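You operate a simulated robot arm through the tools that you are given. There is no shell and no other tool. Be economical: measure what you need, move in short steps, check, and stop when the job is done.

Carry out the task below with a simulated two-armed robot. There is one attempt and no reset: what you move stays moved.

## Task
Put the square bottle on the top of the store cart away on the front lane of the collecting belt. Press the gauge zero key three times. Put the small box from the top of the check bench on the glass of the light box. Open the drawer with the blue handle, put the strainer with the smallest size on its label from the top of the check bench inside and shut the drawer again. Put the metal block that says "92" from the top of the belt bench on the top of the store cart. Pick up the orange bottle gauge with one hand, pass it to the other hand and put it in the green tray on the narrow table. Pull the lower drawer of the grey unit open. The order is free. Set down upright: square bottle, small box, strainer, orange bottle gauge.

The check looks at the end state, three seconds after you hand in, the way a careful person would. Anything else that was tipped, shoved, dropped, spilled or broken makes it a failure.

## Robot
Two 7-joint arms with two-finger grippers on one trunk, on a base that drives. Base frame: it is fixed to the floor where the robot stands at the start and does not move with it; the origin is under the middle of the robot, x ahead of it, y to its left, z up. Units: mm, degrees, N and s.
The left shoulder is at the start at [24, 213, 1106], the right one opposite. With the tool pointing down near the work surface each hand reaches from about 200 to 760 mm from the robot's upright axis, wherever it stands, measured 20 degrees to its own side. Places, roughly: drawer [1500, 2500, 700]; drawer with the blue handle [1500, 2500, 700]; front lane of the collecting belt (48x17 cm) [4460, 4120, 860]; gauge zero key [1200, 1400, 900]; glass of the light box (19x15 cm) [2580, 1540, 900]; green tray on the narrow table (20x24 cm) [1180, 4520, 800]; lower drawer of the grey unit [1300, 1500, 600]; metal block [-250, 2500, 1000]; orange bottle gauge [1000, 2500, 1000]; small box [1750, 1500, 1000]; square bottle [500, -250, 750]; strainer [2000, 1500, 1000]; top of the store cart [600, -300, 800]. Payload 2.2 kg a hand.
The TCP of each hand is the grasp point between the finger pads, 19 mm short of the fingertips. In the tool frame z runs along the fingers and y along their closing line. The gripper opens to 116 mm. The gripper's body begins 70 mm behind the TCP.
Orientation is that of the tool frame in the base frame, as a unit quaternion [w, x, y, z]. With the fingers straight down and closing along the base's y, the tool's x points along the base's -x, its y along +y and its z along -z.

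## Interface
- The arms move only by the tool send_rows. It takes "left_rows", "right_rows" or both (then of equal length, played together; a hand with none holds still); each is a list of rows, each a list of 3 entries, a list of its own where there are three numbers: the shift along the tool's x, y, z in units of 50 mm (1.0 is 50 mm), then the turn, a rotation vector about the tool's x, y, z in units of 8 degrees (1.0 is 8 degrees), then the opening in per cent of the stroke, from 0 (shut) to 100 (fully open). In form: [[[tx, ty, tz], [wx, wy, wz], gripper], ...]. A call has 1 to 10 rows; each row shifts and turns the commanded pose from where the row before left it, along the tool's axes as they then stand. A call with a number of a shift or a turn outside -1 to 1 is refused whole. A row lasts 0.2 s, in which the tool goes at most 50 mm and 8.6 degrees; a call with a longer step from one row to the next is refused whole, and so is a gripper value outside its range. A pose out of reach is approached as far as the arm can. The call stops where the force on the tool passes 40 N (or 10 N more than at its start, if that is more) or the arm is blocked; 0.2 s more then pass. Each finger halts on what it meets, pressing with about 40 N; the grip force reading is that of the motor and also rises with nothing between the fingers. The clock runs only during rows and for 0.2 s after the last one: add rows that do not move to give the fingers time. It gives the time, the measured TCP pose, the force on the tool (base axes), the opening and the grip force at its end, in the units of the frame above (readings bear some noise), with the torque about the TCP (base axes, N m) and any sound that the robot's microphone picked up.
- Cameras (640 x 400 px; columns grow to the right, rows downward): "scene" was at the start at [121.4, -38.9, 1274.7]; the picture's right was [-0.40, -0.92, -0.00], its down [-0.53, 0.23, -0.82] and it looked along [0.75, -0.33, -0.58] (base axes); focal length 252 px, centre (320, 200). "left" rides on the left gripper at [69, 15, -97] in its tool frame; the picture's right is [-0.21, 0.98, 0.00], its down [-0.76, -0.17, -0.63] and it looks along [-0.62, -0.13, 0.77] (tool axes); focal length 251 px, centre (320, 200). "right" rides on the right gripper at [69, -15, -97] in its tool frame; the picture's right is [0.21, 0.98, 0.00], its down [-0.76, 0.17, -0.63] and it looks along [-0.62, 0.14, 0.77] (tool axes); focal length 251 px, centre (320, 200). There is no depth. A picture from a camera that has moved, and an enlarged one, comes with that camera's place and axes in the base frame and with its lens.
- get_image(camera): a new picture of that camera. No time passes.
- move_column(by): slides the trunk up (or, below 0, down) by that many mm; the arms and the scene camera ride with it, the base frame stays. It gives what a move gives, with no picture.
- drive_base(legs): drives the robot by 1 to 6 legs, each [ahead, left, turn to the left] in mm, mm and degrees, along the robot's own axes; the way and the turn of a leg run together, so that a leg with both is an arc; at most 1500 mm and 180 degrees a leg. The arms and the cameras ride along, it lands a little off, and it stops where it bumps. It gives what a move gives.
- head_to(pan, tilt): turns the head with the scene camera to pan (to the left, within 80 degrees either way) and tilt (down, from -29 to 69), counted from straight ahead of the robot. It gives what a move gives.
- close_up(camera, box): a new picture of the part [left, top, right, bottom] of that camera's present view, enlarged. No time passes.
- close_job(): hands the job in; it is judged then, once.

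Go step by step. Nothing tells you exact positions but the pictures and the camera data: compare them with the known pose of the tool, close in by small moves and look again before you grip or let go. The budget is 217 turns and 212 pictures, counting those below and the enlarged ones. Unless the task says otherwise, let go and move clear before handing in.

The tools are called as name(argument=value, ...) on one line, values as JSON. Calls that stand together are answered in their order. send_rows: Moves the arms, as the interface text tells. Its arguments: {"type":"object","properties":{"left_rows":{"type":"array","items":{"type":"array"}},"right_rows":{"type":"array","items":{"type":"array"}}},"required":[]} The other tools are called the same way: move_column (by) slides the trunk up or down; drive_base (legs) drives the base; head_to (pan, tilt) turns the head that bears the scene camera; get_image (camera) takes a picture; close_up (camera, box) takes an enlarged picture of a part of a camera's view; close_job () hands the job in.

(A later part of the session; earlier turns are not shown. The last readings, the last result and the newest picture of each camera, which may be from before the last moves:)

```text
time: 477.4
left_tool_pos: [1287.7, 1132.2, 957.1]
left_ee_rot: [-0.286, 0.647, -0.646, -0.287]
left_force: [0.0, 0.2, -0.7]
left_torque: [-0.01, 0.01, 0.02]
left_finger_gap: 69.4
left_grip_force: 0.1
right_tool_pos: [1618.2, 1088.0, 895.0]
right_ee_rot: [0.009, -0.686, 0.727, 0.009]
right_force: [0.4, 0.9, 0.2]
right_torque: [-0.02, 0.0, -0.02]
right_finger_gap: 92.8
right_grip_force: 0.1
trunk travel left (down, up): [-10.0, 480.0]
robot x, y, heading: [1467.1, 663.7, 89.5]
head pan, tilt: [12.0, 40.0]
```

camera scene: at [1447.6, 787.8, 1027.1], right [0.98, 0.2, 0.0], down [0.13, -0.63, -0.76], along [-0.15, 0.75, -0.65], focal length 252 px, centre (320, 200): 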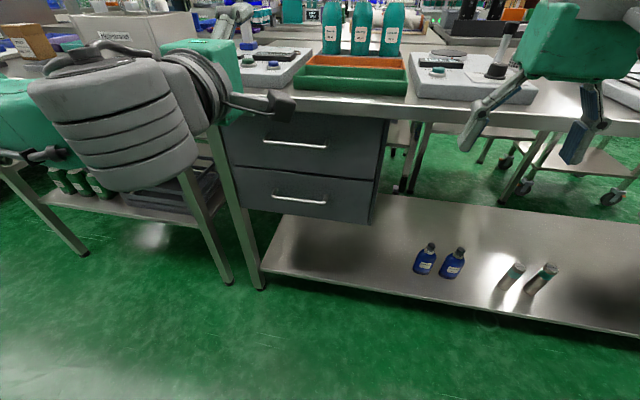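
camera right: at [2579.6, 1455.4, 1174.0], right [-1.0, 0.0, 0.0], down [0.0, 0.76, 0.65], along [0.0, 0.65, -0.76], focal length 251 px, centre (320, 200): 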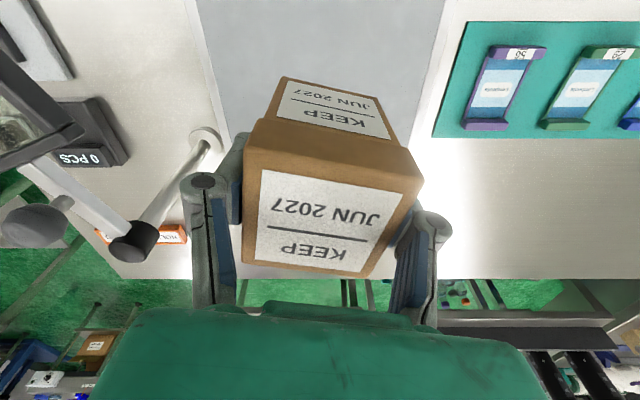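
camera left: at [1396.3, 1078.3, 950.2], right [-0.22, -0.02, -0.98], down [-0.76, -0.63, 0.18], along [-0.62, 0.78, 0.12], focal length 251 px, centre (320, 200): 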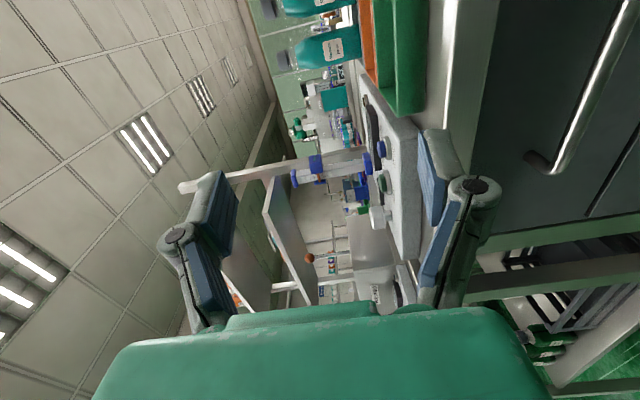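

Orientation is right. Move to a pre-approach point before the lower handle's right leg and look with the hand camera.

send_rows(left_rows=[[[0.45, -0.2, 0.7], [0, 0, 0], 60], [[0.45, -0.2, 0.7], [0, 0, 0], 60], [[0.45, -0.2, 0.7], [0, 0, 0], 60], [[0.45, -0.2, 0.7], [0, 0, 0], 60], [[0.45, -0.2, 0.7], [0, 0, 0], 60], [[0.45, -0.2, 0.7], [0, 0, 0], 60], [[0.3, -0.2, 0.4], [0, 0, 0], 60], [[0, 0, 0], [0, 0, 0], 60]])

get_image(camera="left")

get_image(camera="scene")

```text
time: 479.2
left_tool_pos: [1358.5, 1201.8, 692.4]
left_ee_rot: [-0.287, 0.647, -0.646, -0.287]
left_force: [-0.6, -0.2, -0.6]
left_torque: [-0.02, 0.01, 0.03]
left_finger_gap: 69.5
left_grip_force: 0.1
right_tool_pos: [1621.3, 1087.4, 894.9]
right_ee_rot: [0.009, -0.686, 0.728, 0.009]
right_force: [-0.6, 0.1, -0.9]
right_torque: [-0.01, -0.01, 0.0]
right_finger_gap: 92.8
right_grip_force: 0.1
trunk travel left (down, up): [-10.0, 480.0]
robot x, y, heading: [1468.3, 661.7, 89.4]
head pan, tilt: [12.0, 40.0]
```

```text
42 pictures are left
camera left: at [1343.5, 1084.0, 706.0], right [-0.98, 0.14, 0.16], down [0.17, 0.04, 0.99], along [0.14, 0.99, -0.06], focal length 251 px, centre (320, 200)
```

left: 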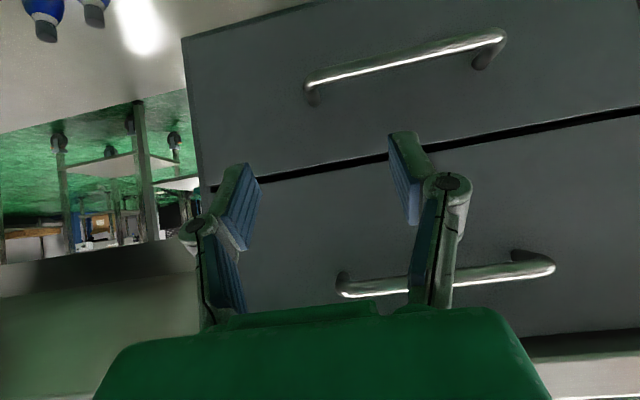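

```text
41 pictures are left
camera scene: at [1449.0, 788.0, 1027.2], right [0.98, 0.2, 0.0], down [0.13, -0.63, -0.76], along [-0.15, 0.75, -0.65], focal length 252 px, centre (320, 200)
```

scene: 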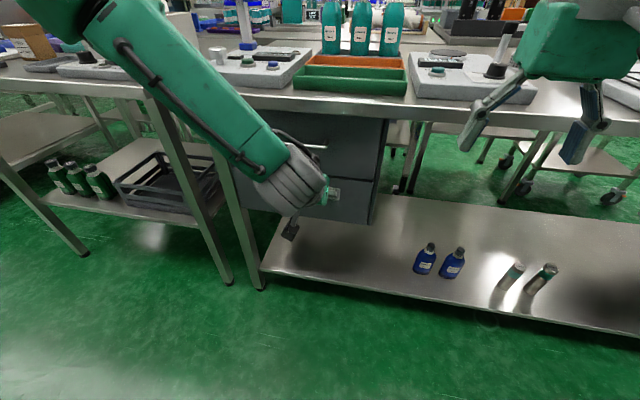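

send_rows(left_rows=[[[0.55, -0.04, 0.12], [0, 0, 0], 45], [[0.55, -0.04, 0.12], [0, 0, 0], 45], [[0.4, 0, 0.1], [0, 0, 0], 45], [[0, 0, 0], [0, 0, 0], 45]])

get_image(camera="left")

```text
time: 480.2
left_tool_pos: [1362.2, 1165.0, 624.0]
left_ee_rot: [-0.286, 0.647, -0.646, -0.287]
left_force: [0.2, -0.3, 0.0]
left_torque: [-0.03, 0.01, 0.04]
left_finger_gap: 52.2
left_grip_force: 0.1
right_tool_pos: [1620.2, 1086.6, 895.3]
right_ee_rot: [0.008, -0.685, 0.728, 0.01]
right_force: [-0.2, 0.3, 0.2]
right_torque: [0.01, 0.01, 0.01]
right_finger_gap: 92.7
right_grip_force: 0.0
trunk travel left (down, up): [-10.0, 480.0]
robot x, y, heading: [1466.2, 663.0, 89.4]
head pan, tilt: [12.0, 40.0]
```

```text
40 pictures are left
camera left: at [1347.9, 1046.8, 638.4], right [-0.98, 0.14, 0.16], down [0.17, 0.04, 0.99], along [0.13, 0.99, -0.06], focal length 251 px, centre (320, 200)
```

left: 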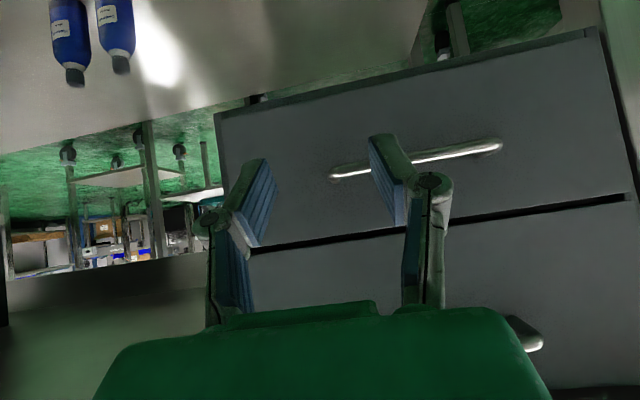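

Handle bar right end ≈(1364,1277,604), leg at x≈1359. Adjust the lean to 40° and approach so the fingers straddle the leg behind the bar.

send_rows(left_rows=[[[0, 0, 0], [0, 1, 0], 40], [[-0.87, 0.03, -0.17], [0, 0, 0], 40], [[-0.87, 0.03, -0.17], [0, 0, 0], 40], [[0, 0, 0.6], [0, 0, 0], 40], [[0, 0, 0.5], [0, 0, 0], 40], [[0, 0, 0], [0, 0, 0], 40]])

get_image(camera="left")

```text
time: 481.6
left_tool_pos: [1359.2, 1254.8, 651.7]
left_ee_rot: [-0.241, 0.665, -0.664, -0.241]
left_force: [-1.5, -0.3, -0.4]
left_torque: [0.03, 0.03, -0.03]
left_finger_gap: 46.4
left_grip_force: 0.0
right_tool_pos: [1620.4, 1086.6, 894.6]
right_ee_rot: [0.009, -0.686, 0.728, 0.01]
right_force: [-0.3, -0.4, 0.8]
right_torque: [0.02, 0.02, 0.02]
right_finger_gap: 93.0
right_grip_force: 0.0
trunk travel left (down, up): [-10.0, 480.0]
robot x, y, heading: [1472.3, 663.0, 89.5]
head pan, tilt: [12.0, 40.0]
```

```text
39 pictures are left
camera left: at [1344.3, 1140.2, 682.0], right [-0.98, 0.16, 0.14], down [0.17, 0.18, 0.97], along [0.14, 0.97, -0.2], focal length 251 px, centre (320, 200)
```

left: 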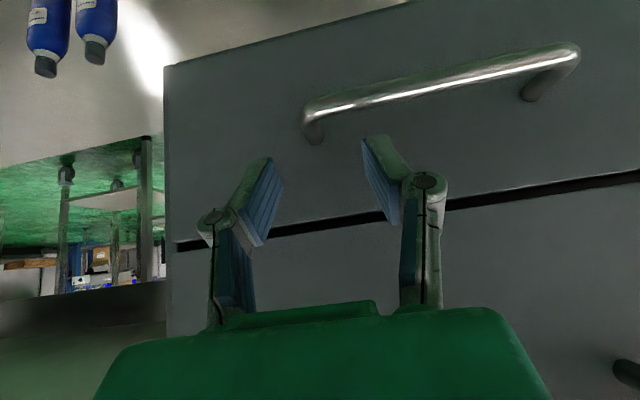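

Leg confirmed at x≈1364. Advance 50 mm and close on it.

send_rows(left_rows=[[[0.02, -0.08, 0.4], [0, 0, 0], 40], [[0.02, 0, 0.4], [0, 0, 0], 40], [[0, 0, 0.2], [0, 0, 0], 40], [[0, 0, 0], [0, 0, 0], 25], [[0, 0, 0], [0, 0, 0], 10], [[0, 0, 0], [0, 0, 0], 0], [[0, 0, 0], [0, 0, 0], 0]])

get_image(camera="left")

```text
time: 483.2
left_tool_pos: [1364.6, 1285.6, 612.6]
left_ee_rot: [-0.24, 0.665, -0.665, -0.241]
left_force: [1.6, -17.8, 0.0]
left_torque: [-0.16, -0.01, -0.06]
left_finger_gap: 6.1
left_grip_force: 28.4
right_tool_pos: [1620.8, 1086.8, 895.5]
right_ee_rot: [0.008, -0.686, 0.727, 0.01]
right_force: [1.1, 0.4, 0.6]
right_torque: [0.0, 0.01, 0.01]
right_finger_gap: 92.9
right_grip_force: 0.1
trunk travel left (down, up): [-10.0, 480.0]
robot x, y, heading: [1468.2, 666.5, 89.1]
head pan, tilt: [12.0, 40.0]
```

```text
38 pictures are left
camera left: at [1348.7, 1170.0, 642.4], right [-0.98, 0.17, 0.14], down [0.17, 0.18, 0.97], along [0.14, 0.97, -0.2], focal length 251 px, centre (320, 200)
```

left: 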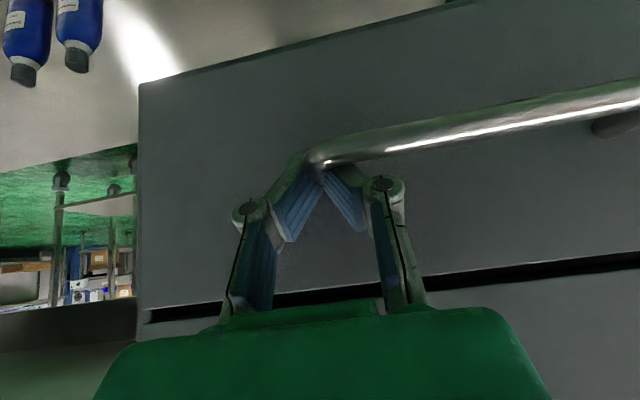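

The fingertips only sit atop the leg. Instead hook the closed fingers behind the bar (x≈1325) and pull straight back.

send_rows(left_rows=[[[0, 0, -0.8], [0, 0, 0], 0], [[0, 0.8, 0], [0, 0, 0], 0], [[0, 0, 0.4], [0, 0, 0], 0], [[0, 0, 0.33], [0, 0, 0], 0], [[0, 0, 0], [0, 0, 0], 0]])

get_image(camera="left")

```text
time: 484.4
left_tool_pos: [1323.6, 1284.0, 614.6]
left_ee_rot: [-0.241, 0.665, -0.665, -0.241]
left_force: [0.1, -1.8, 0.2]
left_torque: [-0.02, 0.0, 0.01]
left_finger_gap: 6.3
left_grip_force: 28.7
right_tool_pos: [1619.6, 1085.8, 894.6]
right_ee_rot: [0.01, -0.685, 0.728, 0.01]
right_force: [-0.6, 0.2, 0.1]
right_torque: [-0.03, -0.02, 0.0]
right_finger_gap: 92.7
right_grip_force: 0.0
trunk travel left (down, up): [-10.0, 480.0]
robot x, y, heading: [1468.5, 663.6, 89.4]
head pan, tilt: [12.0, 40.0]
```

```text
37 pictures are left
camera left: at [1308.8, 1169.7, 645.1], right [-0.98, 0.16, 0.14], down [0.17, 0.18, 0.97], along [0.14, 0.97, -0.2], focal length 251 px, centre (320, 200)
```

left: 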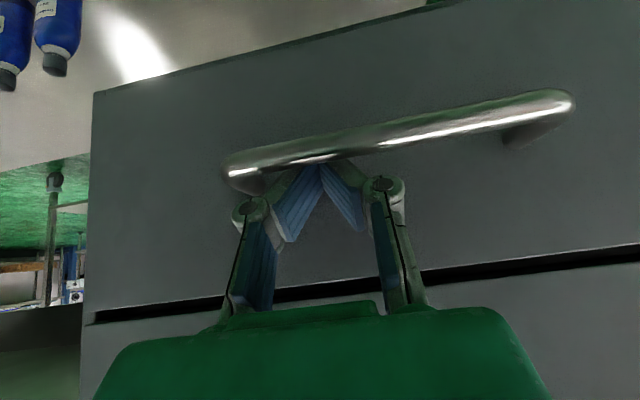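

The tips are hidden behind the bar. Go 4 mm deeper and pull back 60 mm.

send_rows(left_rows=[[[0.04, 0, 0.1], [0, 0, 0], 0], [[0.2, 0, -0.17], [0, 0, 0], 0], [[0.3, 0, -0.25], [0, 0, 0], 0], [[0.3, 0, -0.25], [0, 0, 0], 0], [[0.3, 0, -0.25], [0, 0, 0], 0], [[0, 0, 0], [0, 0, 0], 0]])

get_image(camera="left")

```text
time: 485.9
left_tool_pos: [1324.2, 1213.4, 610.1]
left_ee_rot: [-0.241, 0.665, -0.664, -0.242]
left_force: [-1.1, -0.1, 14.5]
left_torque: [-0.09, 0.05, 0.03]
left_finger_gap: 5.9
left_grip_force: 28.4
right_tool_pos: [1619.3, 1086.5, 894.3]
right_ee_rot: [0.009, -0.686, 0.728, 0.01]
right_force: [0.2, -0.3, 0.0]
right_torque: [0.03, -0.01, 0.03]
right_finger_gap: 92.8
right_grip_force: 0.1
trunk travel left (down, up): [-10.0, 480.0]
robot x, y, heading: [1463.7, 665.6, 89.4]
head pan, tilt: [12.0, 40.0]
```

```text
36 pictures are left
camera left: at [1308.1, 1098.4, 640.4], right [-0.98, 0.16, 0.14], down [0.17, 0.17, 0.97], along [0.13, 0.97, -0.2], focal length 251 px, centre (320, 200)
```

left: 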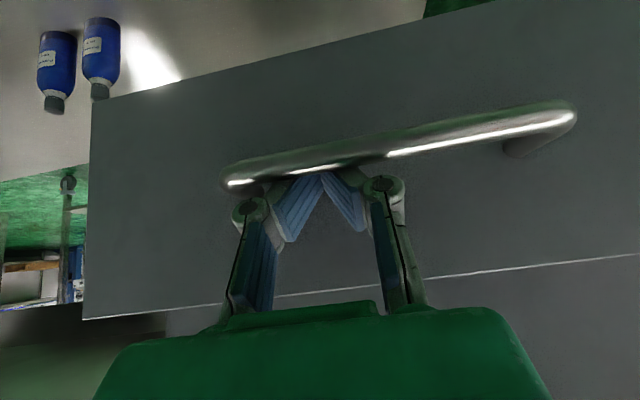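

The drawer is sliding out. Pull another 150 mm.

send_rows(left_rows=[[[0.4, 0, -0.335], [0, 0, 0], 0], [[0.4, 0, -0.335], [0, 0, 0], 0], [[0.4, 0, -0.335], [0, 0, 0], 0], [[0.4, 0, -0.335], [0, 0, 0], 0], [[0.4, 0, -0.335], [0, 0, 0], 0], [[0.4, 0, -0.335], [0, 0, 0], 0], [[0, 0, 0], [0, 0, 0], 0]])

get_image(camera="scene")

```text
time: 487.4
left_tool_pos: [1323.6, 1057.1, 608.9]
left_ee_rot: [0.242, -0.664, 0.665, 0.241]
left_force: [0.5, -0.9, 15.0]
left_torque: [-0.16, 0.0, 0.0]
left_finger_gap: 5.9
left_grip_force: 28.4
right_tool_pos: [1621.1, 1087.3, 894.0]
right_ee_rot: [0.009, -0.686, 0.728, 0.01]
right_force: [-0.5, 0.3, -0.6]
right_torque: [-0.02, -0.01, -0.03]
right_finger_gap: 92.9
right_grip_force: 0.0
trunk travel left (down, up): [-10.0, 480.0]
robot x, y, heading: [1467.6, 666.1, 89.8]
head pan, tilt: [12.0, 40.0]
```

```text
35 pictures are left
camera scene: at [1449.1, 786.5, 1027.4], right [0.98, 0.2, 0.0], down [0.13, -0.63, -0.76], along [-0.15, 0.75, -0.64], focal length 252 px, centre (320, 200)
```

scene: 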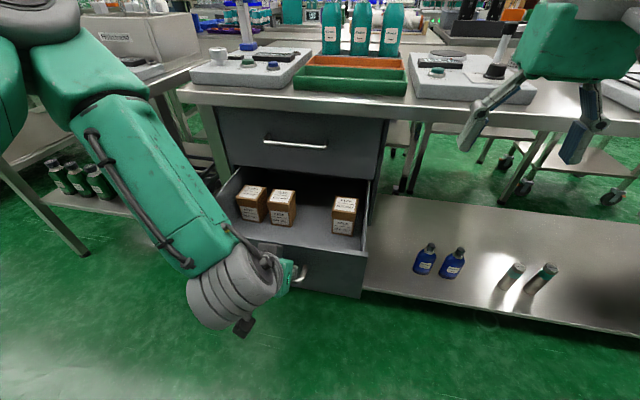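

The drawer is well open (~230 mm). A final bit of pull, then unhook along the tool axis and straighten the hand.

send_rows(left_rows=[[[0.3, 0, -0.25], [0, 0, 0], 0], [[0.3, 0, -0.25], [0, 0, 0], 0], [[0, 0, 0], [0, 0, 0], 0], [[-0.1, 0, -0.5], [0, 0, 0], 0], [[-0.1, 0, -0.9], [0, 0, 0], 0], [[0, 0, -0.9], [0, 0, 0], 0], [[-0.3, 0, -0.7], [0, 0, 0], 0]])

send_rows(left_rows=[[[-0.5, 0, -0.6], [0, 1, 0], 30], [[-0.3, 0, -0.7], [0, 1, 0], 60], [[0, 0, -0.8], [0, 1, 0], 60], [[0, 0, -0.8], [0, 1, 0], 60], [[0, 0, -0.8], [0, 1, 0], 60], [[0, 0, 0], [0, 0, 0], 60]])

get_image(camera="scene")

```text
time: 488.0
left_tool_pos: [1323.8, 1035.0, 609.5]
left_ee_rot: [-0.242, 0.665, -0.661, -0.248]
left_force: [-3.0, -1.0, 13.2]
left_torque: [-0.29, -0.22, -0.37]
left_finger_gap: 6.0
left_grip_force: 28.5
left hand out of reach, approached as far as the arm can: row 2
right_tool_pos: [1618.0, 1087.1, 894.6]
right_ee_rot: [0.01, -0.686, 0.728, 0.01]
right_force: [0.1, 0.2, 0.3]
right_torque: [-0.04, 0.02, 0.01]
right_finger_gap: 92.9
right_grip_force: 0.2
trunk travel left (down, up): [-10.0, 480.0]
robot x, y, heading: [1467.8, 663.0, 89.4]
head pan, tilt: [12.0, 40.0]
stopped in row 2 (left hand): the force on the tool passed its limit at 54 N (the readings are from after the stop); the commanded pose is now the measured one
```

```text
time: 489.4
left_tool_pos: [1325.2, 995.9, 799.8]
left_ee_rot: [0.0, 0.71, -0.704, -0.005]
left_force: [-0.2, -0.3, 0.8]
left_torque: [0.02, 0.0, 0.0]
left_finger_gap: 69.6
left_grip_force: 0.0
right_tool_pos: [1620.0, 1086.6, 894.4]
right_ee_rot: [0.009, -0.686, 0.728, 0.01]
right_force: [0.6, -0.4, 0.4]
right_torque: [0.02, -0.01, -0.04]
right_finger_gap: 92.9
right_grip_force: 0.1
trunk travel left (down, up): [-10.0, 480.0]
robot x, y, heading: [1466.4, 661.5, 89.4]
head pan, tilt: [12.0, 40.0]
```

```text
34 pictures are left
camera scene: at [1448.2, 787.8, 1027.1], right [0.98, 0.2, 0.0], down [0.13, -0.63, -0.76], along [-0.15, 0.75, -0.65], focal length 252 px, centre (320, 200)
```

scene: 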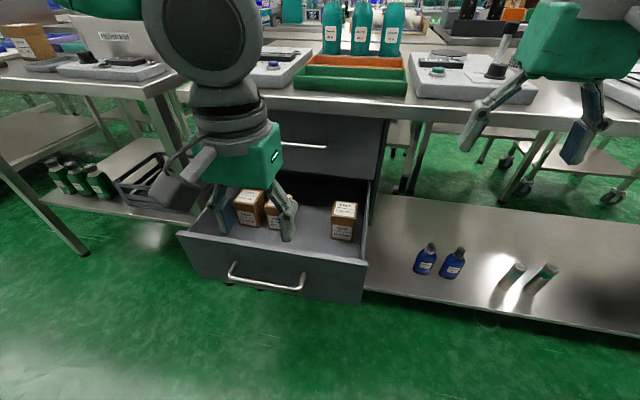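

The lower drawer is fully open with its contents intact. Back off, raise the trunk 150 mm and go to the 2 mm strainer (≈(2199,1397)).

drive_base(legs=[[-90, 0, 0.6]])

move_column(by=150)

drive_base(legs=[[0, -550, 0], [215, 0, 0], [3, 0, 0], [-3, 0, 0], [3, 0, 0], [-3, 0, 0]])

head_to(pan=-12, tilt=32)

get_image(camera="scene")

get_image(camera="right")

```text
time: 490.5
left_tool_pos: [1322.1, 903.1, 800.9]
left_ee_rot: [-0.001, 0.713, -0.701, -0.005]
left_force: [0.8, -0.4, -0.1]
left_torque: [0.07, 0.04, 0.02]
left_finger_gap: 69.6
left_grip_force: 0.1
right_tool_pos: [1614.7, 997.5, 896.4]
right_ee_rot: [0.01, -0.69, 0.724, 0.011]
right_force: [0.4, 0.3, -0.6]
right_torque: [0.03, 0.01, 0.01]
right_finger_gap: 92.9
right_grip_force: 0.1
trunk travel left (down, up): [-10.0, 480.0]
robot x, y, heading: [1466.7, 572.5, 90.0]
head pan, tilt: [12.0, 40.0]
```

```text
time: 492.2
left_tool_pos: [1320.5, 904.4, 950.6]
left_ee_rot: [0.0, 0.713, -0.701, -0.005]
left_force: [0.3, -0.4, -0.5]
left_torque: [0.01, -0.02, 0.03]
left_finger_gap: 69.4
left_grip_force: 0.0
right_tool_pos: [1613.6, 997.3, 1046.1]
right_ee_rot: [0.009, -0.69, 0.724, 0.011]
right_force: [0.0, 0.0, -0.5]
right_torque: [0.0, -0.02, -0.01]
right_finger_gap: 93.0
right_grip_force: 0.2
trunk travel left (down, up): [-160.0, 330.0]
robot x, y, heading: [1466.3, 576.8, 90.0]
head pan, tilt: [12.0, 40.0]
```

```text
time: 497.9
left_tool_pos: [1870.9, 1117.0, 950.8]
left_ee_rot: [-0.001, 0.715, -0.699, -0.005]
left_force: [0.7, 0.4, -0.2]
left_torque: [0.02, -0.01, 0.02]
left_finger_gap: 69.7
left_grip_force: 0.1
right_tool_pos: [2163.2, 1210.9, 1046.9]
right_ee_rot: [0.011, -0.691, 0.722, 0.01]
right_force: [-0.2, 0.4, -0.1]
right_torque: [0.03, -0.03, 0.01]
right_finger_gap: 93.0
right_grip_force: 0.0
trunk travel left (down, up): [-160.0, 330.0]
robot x, y, heading: [2018.8, 787.0, 90.3]
head pan, tilt: [12.0, 40.0]
```

```text
time: 498.8
left_tool_pos: [1870.7, 1114.2, 950.8]
left_ee_rot: [-0.001, 0.715, -0.699, -0.006]
left_force: [0.5, -0.1, 0.4]
left_torque: [0.0, 0.02, 0.0]
left_finger_gap: 69.3
left_grip_force: 0.1
right_tool_pos: [2162.8, 1209.4, 1047.0]
right_ee_rot: [0.01, -0.692, 0.722, 0.012]
right_force: [-0.1, 0.9, 0.9]
right_torque: [0.0, -0.02, 0.02]
right_finger_gap: 92.6
right_grip_force: 0.0
trunk travel left (down, up): [-160.0, 330.0]
robot x, y, heading: [2018.0, 787.2, 90.0]
head pan, tilt: [-12.0, 32.0]
```

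```text
33 pictures are left
camera scene: at [2033.7, 917.6, 1189.3], right [0.98, -0.2, 0.0], down [-0.11, -0.52, -0.85], along [0.17, 0.83, -0.53], focal length 252 px, centre (320, 200)
```

scene: 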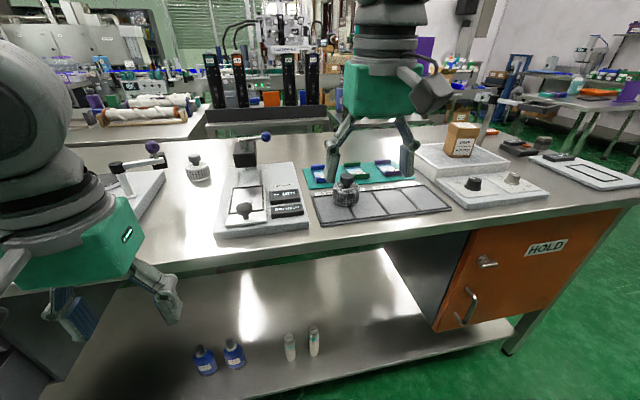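

```text
32 pictures are left
camera right: at [2176.4, 1136.7, 1141.2], right [-0.99, -0.17, -0.01], down [-0.13, 0.74, 0.66], along [-0.11, 0.65, -0.75], focal length 251 px, centre (320, 200)
```

right: 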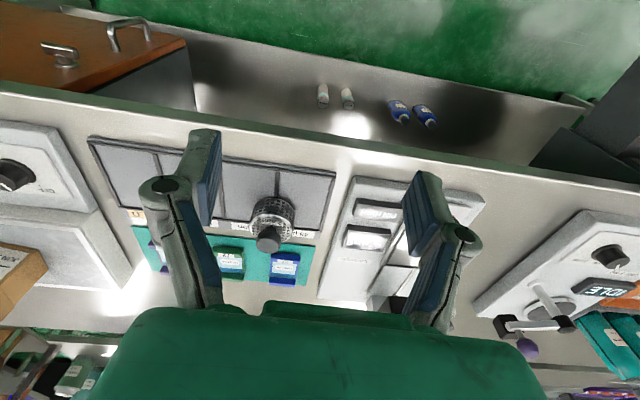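

Move the right hand above the 2 mm strainer's knob.

send_rows(right_rows=[[[-0.9, -0.137, 0], [0, 0, 0], 70], [[-0.9, -0.137, 0], [0, 0, 0], 70], [[-0.9, -0.137, 0], [0, 0, 0], 60], [[-0.9, -0.137, 0], [0, 0, 0], 55], [[0, 0, 0.6], [0, 0, 0], 55], [[0, 0, 0.5], [0, 0, 0], 55], [[0, 0, 0], [0, 0, 0], 55]])

get_image(camera="right")

```text
time: 500.4
left_tool_pos: [1871.7, 1114.5, 952.1]
left_ee_rot: [-0.002, 0.715, -0.699, -0.007]
left_force: [0.3, -0.1, 0.4]
left_torque: [-0.01, 0.02, 0.04]
left_finger_gap: 69.8
left_grip_force: 0.2
right_tool_pos: [2198.6, 1390.6, 998.7]
right_ee_rot: [0.011, -0.692, 0.722, 0.013]
right_force: [1.1, 0.1, 1.1]
right_torque: [-0.01, 0.01, -0.03]
right_finger_gap: 63.8
right_grip_force: 0.1
trunk travel left (down, up): [-160.0, 330.0]
robot x, y, heading: [2016.7, 787.5, 90.1]
head pan, tilt: [-12.0, 32.0]
```

```text
31 pictures are left
camera right: at [2211.8, 1316.5, 1092.7], right [-0.99, -0.17, -0.01], down [-0.13, 0.74, 0.66], along [-0.11, 0.65, -0.75], focal length 251 px, centre (320, 200)
```

right: 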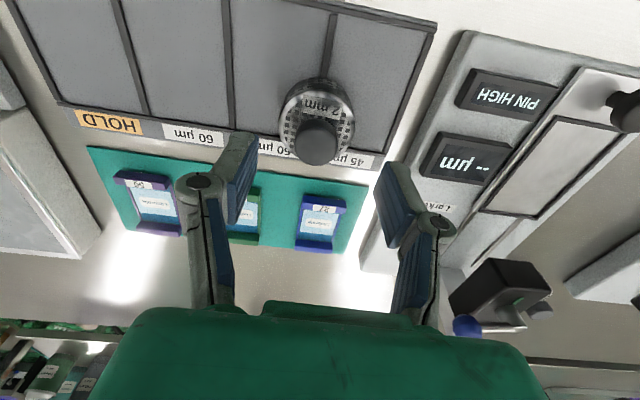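

Knob at (2200,1398). Correct, descend to z≈931 and close.

send_rows(right_rows=[[[-0.15, -0.02, 0.3], [0, 0, 0], 55], [[0, 0, 0.5], [0, 0, 0], 55], [[0, 0, 0.4], [0, 0, 0], 55], [[0, 0, 0.15], [0, 0, 0], 55], [[0, 0, 0], [0, 0, 0], 42], [[0, 0, 0], [0, 0, 0], 30], [[0, 0, 0], [0, 0, 0], 15], [[0, 0, 0], [0, 0, 0], 8], [[0, 0, 0], [0, 0, 0], 8]])

get_image(camera="right")

```text
time: 502.4
left_tool_pos: [1872.6, 1115.5, 951.6]
left_ee_rot: [-0.002, 0.716, -0.699, -0.006]
left_force: [-0.9, -0.7, 0.0]
left_torque: [0.01, 0.01, -0.01]
left_finger_gap: 69.8
left_grip_force: 0.0
right_tool_pos: [2201.0, 1399.9, 930.2]
right_ee_rot: [0.011, -0.691, 0.722, 0.012]
right_force: [0.0, 0.2, 0.1]
right_torque: [0.03, -0.04, 0.02]
right_finger_gap: 31.7
right_grip_force: 40.4
trunk travel left (down, up): [-160.0, 330.0]
robot x, y, heading: [2016.3, 789.4, 90.3]
head pan, tilt: [-12.0, 32.0]
```

```text
30 pictures are left
camera right: at [2213.4, 1326.6, 1024.5], right [-0.99, -0.17, -0.01], down [-0.13, 0.74, 0.66], along [-0.11, 0.65, -0.75], focal length 251 px, centre (320, 200)
```

right: 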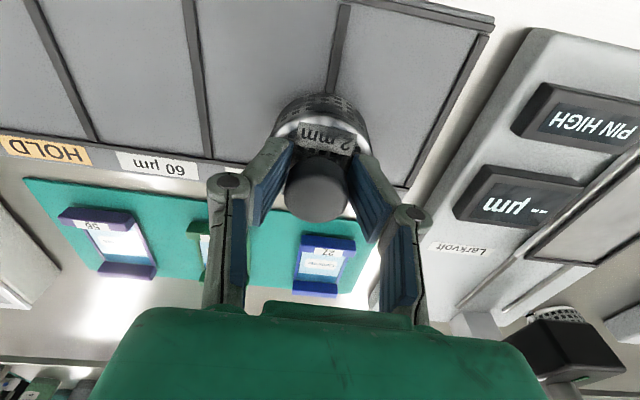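

Strainer gripped by its knob. Lift, draw back, and drive round to the blue-handle drawer.

send_rows(right_rows=[[[0, 0, -0.4], [0, 0, 0], 5], [[0, 0, -0.8], [0, 0, 0], 5], [[0, 0, -0.9], [0, 0, 0], 5], [[0.5, 0, -0.4], [0, 0, 0], 5], [[0.9, 0, 0], [0, 0, 0], 5], [[0.9, 0, 0], [0, 0, 0], 5], [[0.9, 0, 0], [0, 0, 0], 5], [[0, 0, 0], [0, 0, 0], 5]])

drive_base(legs=[[-140, 0, 0], [0, -1480, 0], [1350, 0, 0], [1290, 0, 0], [3, 0, 0], [-3, 0, 0]])

get_image(camera="right")

```text
time: 504.2
left_tool_pos: [1871.9, 1116.4, 951.7]
left_ee_rot: [0.0, 0.715, -0.699, -0.006]
left_force: [-1.0, -0.5, 0.0]
left_torque: [0.01, 0.03, 0.01]
left_finger_gap: 69.3
left_grip_force: 0.0
right_tool_pos: [2194.2, 1237.3, 1049.6]
right_ee_rot: [0.01, -0.691, 0.722, 0.011]
right_force: [0.1, -0.1, -0.4]
right_torque: [-0.04, -0.02, 0.01]
right_finger_gap: 31.9
right_grip_force: 40.1
trunk travel left (down, up): [-160.0, 330.0]
robot x, y, heading: [2014.3, 790.5, 90.2]
head pan, tilt: [-12.0, 32.0]
```

```text
time: 525.5
left_tool_pos: [3272.2, 3629.0, 950.7]
left_ee_rot: [-0.001, 0.722, -0.692, -0.007]
left_force: [-0.3, 0.1, 0.1]
left_torque: [-0.03, -0.02, -0.02]
left_finger_gap: 69.7
left_grip_force: 0.0
right_tool_pos: [3590.7, 3755.9, 1051.4]
right_ee_rot: [0.01, -0.698, 0.716, 0.012]
right_force: [0.3, 0.2, -0.6]
right_torque: [0.01, -0.01, -0.01]
right_finger_gap: 31.8
right_grip_force: 40.3
trunk travel left (down, up): [-160.0, 330.0]
robot x, y, heading: [3425.3, 3305.7, 91.4]
head pan, tilt: [-12.0, 32.0]
```

```text
29 pictures are left
camera right: at [3606.0, 3683.4, 1144.3], right [-0.98, -0.19, -0.01], down [-0.15, 0.74, 0.66], along [-0.12, 0.64, -0.75], focal length 251 px, centre (320, 200)
```

right: 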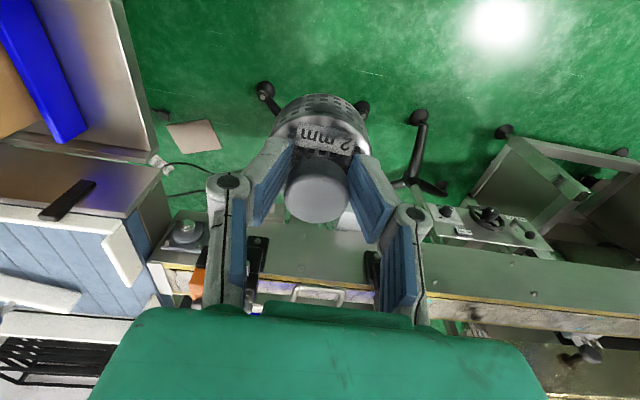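

Strainer still held. Turn to face -y and strafe west to the drawer (x≈1415).

drive_base(legs=[[0, 0, 178.6], [0, -1005, 0], [0, -1000, 0], [3, 0, 0], [-3, 0, 0], [3, 0, 0]])

head_to(pan=5, tilt=32)

get_image(camera="scene")

```text
time: 543.6
left_tool_pos: [1576.7, 3014.5, 951.8]
left_ee_rot: [0.006, 0.711, 0.703, -0.003]
left_force: [0.2, 0.3, 0.0]
left_torque: [-0.02, 0.06, -0.02]
left_finger_gap: 69.6
left_grip_force: 0.1
right_tool_pos: [1249.5, 2905.4, 1051.8]
right_ee_rot: [0.009, 0.734, 0.679, -0.013]
right_force: [-0.1, -0.3, -1.0]
right_torque: [0.04, 0.07, 0.03]
right_finger_gap: 32.1
right_grip_force: 39.4
trunk travel left (down, up): [-160.0, 330.0]
robot x, y, heading: [1436.7, 3338.7, -91.6]
head pan, tilt: [-12.0, 32.0]
```

```text
time: 544.4
left_tool_pos: [1574.0, 3016.5, 953.1]
left_ee_rot: [0.007, 0.711, 0.703, -0.004]
left_force: [0.3, -0.3, 0.1]
left_torque: [0.02, 0.0, 0.03]
left_finger_gap: 69.4
left_grip_force: 0.0
right_tool_pos: [1247.7, 2906.7, 1052.5]
right_ee_rot: [0.012, 0.733, 0.68, -0.013]
right_force: [0.0, 0.7, -1.0]
right_torque: [-0.03, 0.04, -0.01]
right_finger_gap: 31.9
right_grip_force: 39.6
trunk travel left (down, up): [-160.0, 330.0]
robot x, y, heading: [1442.1, 3344.3, -91.9]
head pan, tilt: [5.0, 32.0]
```

```text
28 pictures are left
camera scene: at [1442.2, 3210.7, 1189.3], right [-1.0, -0.06, 0.0], down [-0.03, 0.53, -0.85], along [0.05, -0.85, -0.53], focal length 252 px, centre (320, 200)
```

scene: 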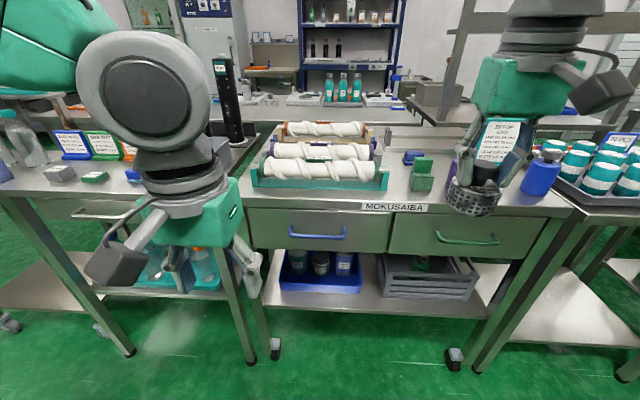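

Bar of the blue handle ≈x 1400–1540, z≈790. Square up, lean the left hand 40° and bring it before the handle.

drive_base(legs=[[-15, -40, 1.9], [3, 0, 0], [-3, 0, 0], [3, 0, 0], [-3, 0, 0]])

send_rows(left_rows=[[[0, 0, 0], [0, -1, 0], 20], [[0, 0, 0], [0, -1, 0], 0], [[0, 0, 0], [0, -1, 0], 0], [[0, 0, 0], [0, -1, 0], 0], [[0, 0, 0], [0, -1, 0], 0], [[-0.458, -0.15, 0.85], [0, 0, 0], 0], [[-0.458, -0.15, 0.85], [0, 0, 0], 0], [[-0.458, -0.15, 0.85], [0, 0, 0], 0], [[-0.458, -0.15, 0.85], [0, 0, 0], 0], [[0, 0, 0], [0, 0, 0], 0]])

get_image(camera="left")

get_image(camera="scene")

```text
time: 546.5
left_tool_pos: [1518.7, 3036.2, 954.5]
left_ee_rot: [0.015, 0.7, 0.714, 0.005]
left_force: [-0.7, 0.1, -0.6]
left_torque: [0.02, -0.09, 0.0]
left_finger_gap: 69.4
left_grip_force: 0.1
right_tool_pos: [1193.8, 2916.5, 1048.7]
right_ee_rot: [0.019, 0.724, 0.689, -0.004]
right_force: [-2.5, 0.1, -0.2]
right_torque: [0.0, -0.12, 0.02]
right_finger_gap: 31.9
right_grip_force: 40.2
trunk travel left (down, up): [-160.0, 330.0]
robot x, y, heading: [1392.4, 3357.1, -90.1]
head pan, tilt: [5.0, 32.0]
```

```text
time: 548.7
left_tool_pos: [1496.5, 2837.8, 899.8]
left_ee_rot: [0.253, 0.656, 0.668, -0.244]
left_force: [1.0, -0.5, -0.6]
left_torque: [0.0, 0.07, -0.03]
left_finger_gap: 0.0
left_grip_force: 28.9
left hand out of reach, approached as far as the arm can: row 4, 5
right_tool_pos: [1218.9, 2919.8, 1055.5]
right_ee_rot: [0.013, 0.724, 0.69, -0.014]
right_force: [-0.2, -0.8, -1.8]
right_torque: [0.01, 0.1, -0.01]
right_finger_gap: 32.0
right_grip_force: 40.4
trunk travel left (down, up): [-160.0, 330.0]
robot x, y, heading: [1397.9, 3359.7, -90.1]
head pan, tilt: [5.0, 32.0]
```

```text
27 pictures are left
camera left: at [1509.8, 2952.5, 927.1], right [0.98, -0.14, 0.15], down [-0.17, -0.16, 0.97], along [-0.11, -0.98, -0.18], focal length 251 px, centre (320, 200)
```

left: 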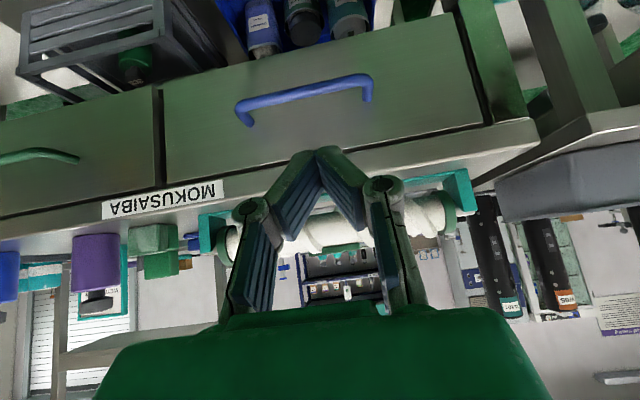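

```text
26 pictures are left
camera scene: at [1415.2, 3227.1, 1189.3], right [-1.0, -0.09, 0.01], down [-0.06, 0.53, -0.85], along [0.07, -0.84, -0.53], focal length 252 px, centre (320, 200)
```

scene: 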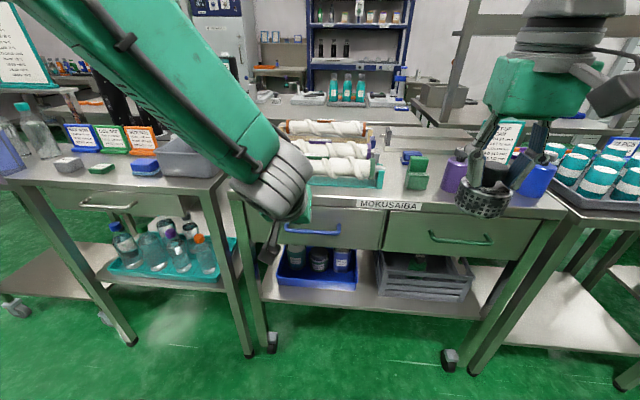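

Let me settle the base and take a second view from lower down to triangulate the bar.

drive_base(legs=[[3, 0, 0], [-3, 0, 0], [3, 0, 0], [-3, 0, 0], [3, 0, 0], [-3, 0, 0]])

send_rows(left_rows=[[[0.42, 0, 0.5], [0, 0, 0], 0], [[0.42, 0, 0.5], [0, 0, 0], 0], [[0, 0, 0], [0, 0, 0], 0]])

drive_base(legs=[[3, 0, 0], [-3, 0, 0], [3, 0, 0], [-3, 0, 0], [3, 0, 0], [-3, 0, 0]])

get_image(camera="left")

```text
time: 551.0
left_tool_pos: [1484.9, 2834.6, 899.5]
left_ee_rot: [0.256, 0.658, 0.667, -0.239]
left_force: [0.3, 0.2, 0.1]
left_torque: [-0.02, 0.02, -0.02]
left_finger_gap: 0.0
left_grip_force: 28.0
right_tool_pos: [1205.1, 2918.3, 1051.1]
right_ee_rot: [0.017, 0.724, 0.689, -0.009]
right_force: [0.7, -0.2, -1.9]
right_torque: [0.05, -0.02, 0.01]
right_finger_gap: 32.1
right_grip_force: 39.8
trunk travel left (down, up): [-160.0, 330.0]
robot x, y, heading: [1392.6, 3359.4, -90.0]
head pan, tilt: [5.0, 32.0]
```

```text
time: 551.8
left_tool_pos: [1487.7, 2837.2, 835.1]
left_ee_rot: [0.257, 0.657, 0.666, -0.241]
left_force: [-0.4, -0.1, 0.1]
left_torque: [-0.03, 0.01, -0.03]
left_finger_gap: 0.0
left_grip_force: 28.5
right_tool_pos: [1208.8, 2921.2, 1054.1]
right_ee_rot: [0.018, 0.724, 0.69, -0.011]
right_force: [-0.2, 0.7, -1.0]
right_torque: [0.03, 0.03, 0.01]
right_finger_gap: 31.7
right_grip_force: 39.5
trunk travel left (down, up): [-160.0, 330.0]
robot x, y, heading: [1393.5, 3357.7, -90.1]
head pan, tilt: [5.0, 32.0]
```

```text
time: 554.0
left_tool_pos: [1487.2, 2837.1, 834.8]
left_ee_rot: [0.256, 0.658, 0.666, -0.24]
left_force: [0.0, -0.4, -0.1]
left_torque: [0.01, 0.0, 0.01]
left_finger_gap: 0.1
left_grip_force: 28.7
right_tool_pos: [1206.8, 2920.4, 1053.0]
right_ee_rot: [0.017, 0.724, 0.69, -0.011]
right_force: [-1.1, 0.1, -1.6]
right_torque: [0.03, -0.02, -0.01]
right_finger_gap: 32.0
right_grip_force: 39.9
trunk travel left (down, up): [-160.0, 330.0]
robot x, y, heading: [1395.9, 3362.2, -89.7]
head pan, tilt: [5.0, 32.0]
```

```text
25 pictures are left
camera left: at [1498.6, 2952.5, 862.6], right [0.98, -0.14, 0.16], down [-0.18, -0.16, 0.97], along [-0.11, -0.98, -0.18], focal length 251 px, centre (320, 200)
```

left: 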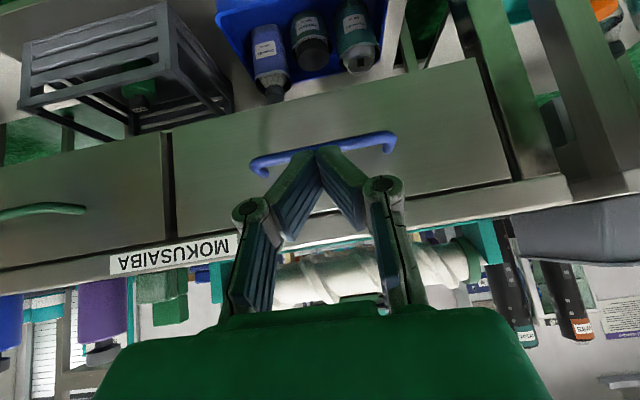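

Bar at y≈2717, z≈770. Insert the closed fingertips behind it.

send_rows(left_rows=[[[-0.427, 0, 0.504], [0, 0, 0], 0], [[-0.427, 0, 0.504], [0, 0, 0], 0], [[-0.427, 0, 0.504], [0, 0, 0], 0], [[0, 0, 0.4], [0, 0, 0], 0], [[0, 0, 0.4], [0, 0, 0], 0], [[0, 0, 0.2], [0, 0, 0], 0], [[0, 0, 0], [0, 0, 0], 0]])

get_image(camera="left")

```text
time: 555.6
left_tool_pos: [1491.1, 2707.3, 783.6]
left_ee_rot: [0.257, 0.657, 0.666, -0.241]
left_force: [-0.8, 0.2, -0.1]
left_torque: [0.0, -0.02, 0.0]
left_finger_gap: 0.0
left_grip_force: 28.7
right_tool_pos: [1206.4, 2924.4, 1055.9]
right_ee_rot: [0.019, 0.724, 0.69, -0.012]
right_force: [-0.2, 0.6, -1.4]
right_torque: [0.02, -0.03, -0.06]
right_finger_gap: 32.1
right_grip_force: 39.1
trunk travel left (down, up): [-160.0, 330.0]
robot x, y, heading: [1392.2, 3357.8, -89.7]
head pan, tilt: [5.0, 32.0]
```

```text
24 pictures are left
camera left: at [1502.6, 2823.3, 811.5], right [0.98, -0.14, 0.16], down [-0.18, -0.15, 0.97], along [-0.11, -0.98, -0.18], focal length 251 px, centre (320, 200)
```

left: 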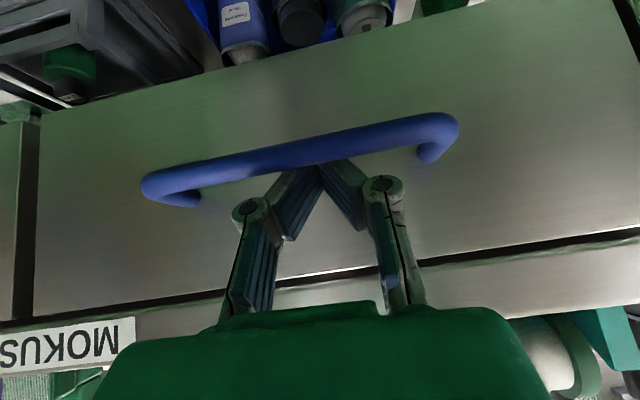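

Tips are just behind the bar; go 6 mm deeper and pull.

send_rows(left_rows=[[[0.03, 0, 0.13], [0, 0, 0], 0], [[0.2, 0, -0.175], [0, 0, 0], 0], [[0.3, 0, -0.262], [0, 0, 0], 0], [[0.3, 0, -0.262], [0, 0, 0], 0], [[0.3, 0, -0.262], [0, 0, 0], 0], [[0, 0, 0], [0, 0, 0], 0]])

get_image(camera="left")

```text
time: 557.0
left_tool_pos: [1489.0, 2778.2, 780.4]
left_ee_rot: [0.257, 0.656, 0.667, -0.243]
left_force: [6.1, 1.6, 15.1]
left_torque: [0.09, -0.1, -0.08]
left_finger_gap: 6.1
left_grip_force: 28.3
right_tool_pos: [1209.3, 2924.7, 1055.6]
right_ee_rot: [0.017, 0.724, 0.689, -0.012]
right_force: [-0.3, 0.3, -0.5]
right_torque: [0.04, 0.05, -0.02]
right_finger_gap: 32.0
right_grip_force: 40.6
trunk travel left (down, up): [-160.0, 330.0]
robot x, y, heading: [1390.5, 3359.9, -89.6]
head pan, tilt: [5.0, 32.0]
```

```text
23 pictures are left
camera left: at [1501.9, 2894.2, 806.4], right [0.98, -0.14, 0.16], down [-0.18, -0.15, 0.97], along [-0.11, -0.98, -0.17], focal length 251 px, centre (320, 200)
```

left: 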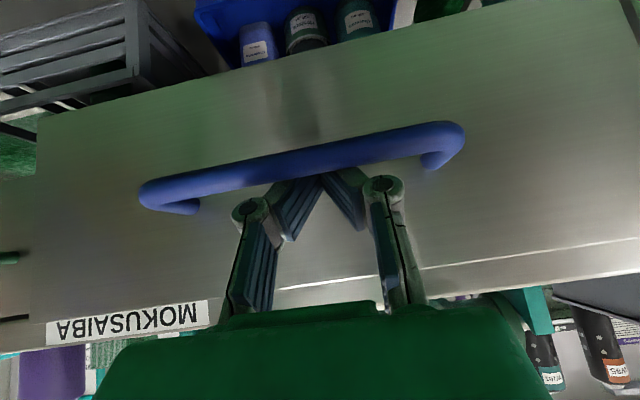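

It opens. Pull another 140 mm and look from above.

send_rows(left_rows=[[[0.35, 0, -0.305], [0, 0, 0], 0], [[0.4, 0, -0.349], [0, 0, 0], 0], [[0.4, 0, -0.349], [0, 0, 0], 0], [[0.4, 0, -0.349], [0, 0, 0], 0], [[0.35, 0, -0.305], [0, 0, 0], 0], [[0.2, 0, -0.175], [0, 0, 0], 0], [[0, 0, 0], [0, 0, 0], 0]])

head_to(pan=0, tilt=45)

get_image(camera="scene")

```text
time: 558.5
left_tool_pos: [1489.2, 2916.2, 779.3]
left_ee_rot: [0.26, 0.655, 0.667, -0.242]
left_force: [11.2, 1.2, 13.5]
left_torque: [0.2, -0.04, -0.27]
left_finger_gap: 6.1
left_grip_force: 28.2
right_tool_pos: [1207.3, 2923.0, 1053.7]
right_ee_rot: [0.018, 0.723, 0.69, -0.012]
right_force: [-0.2, -0.9, -2.1]
right_torque: [0.03, -0.02, -0.03]
right_finger_gap: 32.0
right_grip_force: 40.5
trunk travel left (down, up): [-160.0, 330.0]
robot x, y, heading: [1390.4, 3356.2, -89.7]
head pan, tilt: [5.0, 32.0]
stopped in row 7 (left hand): the force on the tool passed its limit at 41 N (the readings are from after the stop); the commanded pose is now the measured one
```

```text
time: 559.2
left_tool_pos: [1489.1, 2917.7, 778.0]
left_ee_rot: [0.259, 0.656, 0.667, -0.242]
left_force: [10.6, -1.8, 11.6]
left_torque: [0.13, -0.22, -0.07]
left_finger_gap: 6.0
left_grip_force: 29.2
right_tool_pos: [1207.6, 2924.5, 1054.8]
right_ee_rot: [0.017, 0.724, 0.689, -0.012]
right_force: [0.0, 0.5, -1.8]
right_torque: [0.0, -0.01, 0.0]
right_finger_gap: 32.0
right_grip_force: 40.1
trunk travel left (down, up): [-160.0, 330.0]
robot x, y, heading: [1392.8, 3357.1, -89.8]
head pan, tilt: [0.0, 45.0]
```

```text
22 pictures are left
camera scene: at [1392.3, 3234.4, 1170.1], right [-1.0, 0.0, 0.0], down [0.0, 0.71, -0.71], along [0.0, -0.71, -0.71], focal length 252 px, centre (320, 200)
```

scene: 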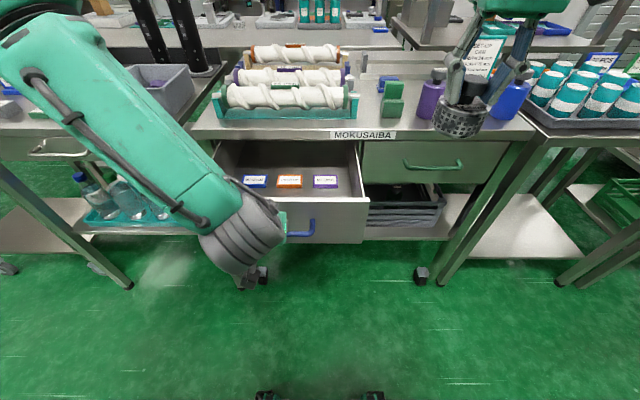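

The drawer is open to its stop with three small boxes in its back half. Unhook the left hand and move it aside.

send_rows(left_rows=[[[-0.05, 0, -0.5], [0, 0, 0], 0], [[-0.2, 0, -0.8], [0, 0, 0], 0], [[-0.7, 0, -0.6], [0, 0, 0], 0], [[-0.6, 0.4, -0.6], [0, 0, 0], 0], [[0, 0.8, 0], [0, 0, 0], 0], [[0, 0.8, 0], [0, 0, 0], 0], [[0, 0.5, 0], [0, 0, 0], 0]])

get_image(camera="scene")

```text
time: 560.8
left_tool_pos: [1610.4, 2941.7, 925.1]
left_ee_rot: [0.257, 0.656, 0.668, -0.241]
left_force: [0.2, 0.6, -0.2]
left_torque: [-0.02, 0.06, 0.03]
left_finger_gap: 0.1
left_grip_force: 28.1
right_tool_pos: [1209.8, 2924.5, 1055.1]
right_ee_rot: [0.017, 0.723, 0.69, -0.012]
right_force: [0.1, -0.6, -1.8]
right_torque: [0.0, 0.03, 0.0]
right_finger_gap: 31.9
right_grip_force: 40.2
trunk travel left (down, up): [-160.0, 330.0]
robot x, y, heading: [1388.8, 3355.1, -89.9]
head pan, tilt: [0.0, 45.0]
```

```text
21 pictures are left
camera scene: at [1393.1, 3234.2, 1169.9], right [-1.0, 0.0, 0.0], down [0.0, 0.71, -0.7], along [0.0, -0.7, -0.71], focal length 252 px, centre (320, 200)
```

scene: 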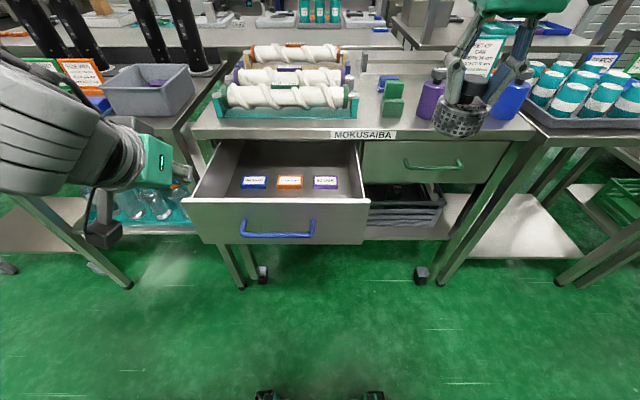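

Front strip of the drawer (y≈2805–2885) seems free. Bring the strainer above (1423,2846).

send_rows(right_rows=[[[-0.1, 0.6, 0], [0, 0, 0], 5], [[-0.25, 0.8, 0], [0, 0, 0], 5], [[-0.3, 0.8, 0], [0, 0, 0], 5], [[-0.3, 0.8, 0], [0, 0, 0], 5], [[-0.3, 0.8, 0], [0, 0, 0], 5], [[-0.1, 0.52, 0], [0, 0, 0], 5], [[0, 0, 0.5], [0, 0, 0], 5], [[0, 0, 0], [0, 0, 0], 5]])

get_image(camera="right")

get_image(camera="scene")

```text
time: 562.6
left_tool_pos: [1608.5, 2942.5, 925.8]
left_ee_rot: [0.258, 0.657, 0.666, -0.242]
left_force: [0.0, 0.5, 0.3]
left_torque: [0.0, 0.04, 0.0]
left_finger_gap: 0.2
left_grip_force: 28.4
right_tool_pos: [1411.9, 2843.3, 1056.2]
right_ee_rot: [0.037, 0.728, 0.684, -0.006]
right_force: [0.1, -0.8, -0.5]
right_torque: [-0.02, 0.01, 0.01]
right_finger_gap: 32.2
right_grip_force: 39.7
trunk travel left (down, up): [-160.0, 330.0]
robot x, y, heading: [1388.7, 3359.7, -89.9]
head pan, tilt: [0.0, 45.0]
```

```text
20 pictures are left
camera right: at [1397.9, 2917.9, 1147.4], right [0.99, 0.15, 0.03], down [0.09, -0.72, 0.68], along [0.13, -0.67, -0.73], focal length 251 px, centre (320, 200)
```

right: 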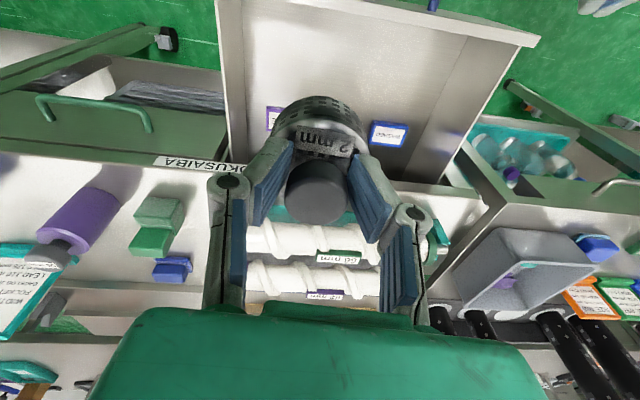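

```text
19 pictures are left
camera scene: at [1392.3, 3233.8, 1169.9], right [-1.0, 0.0, 0.0], down [0.0, 0.71, -0.7], along [0.0, -0.7, -0.71], focal length 252 px, centre (320, 200)
```

scene: 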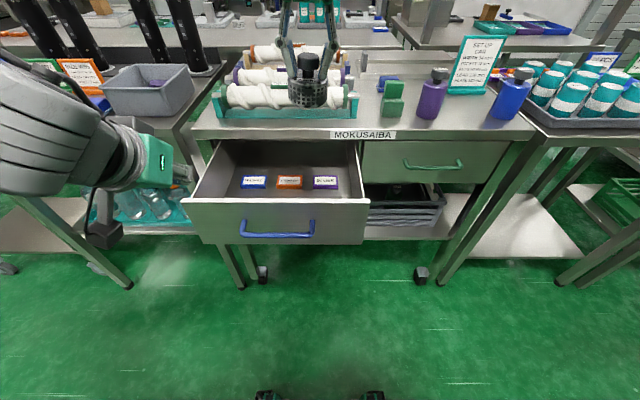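

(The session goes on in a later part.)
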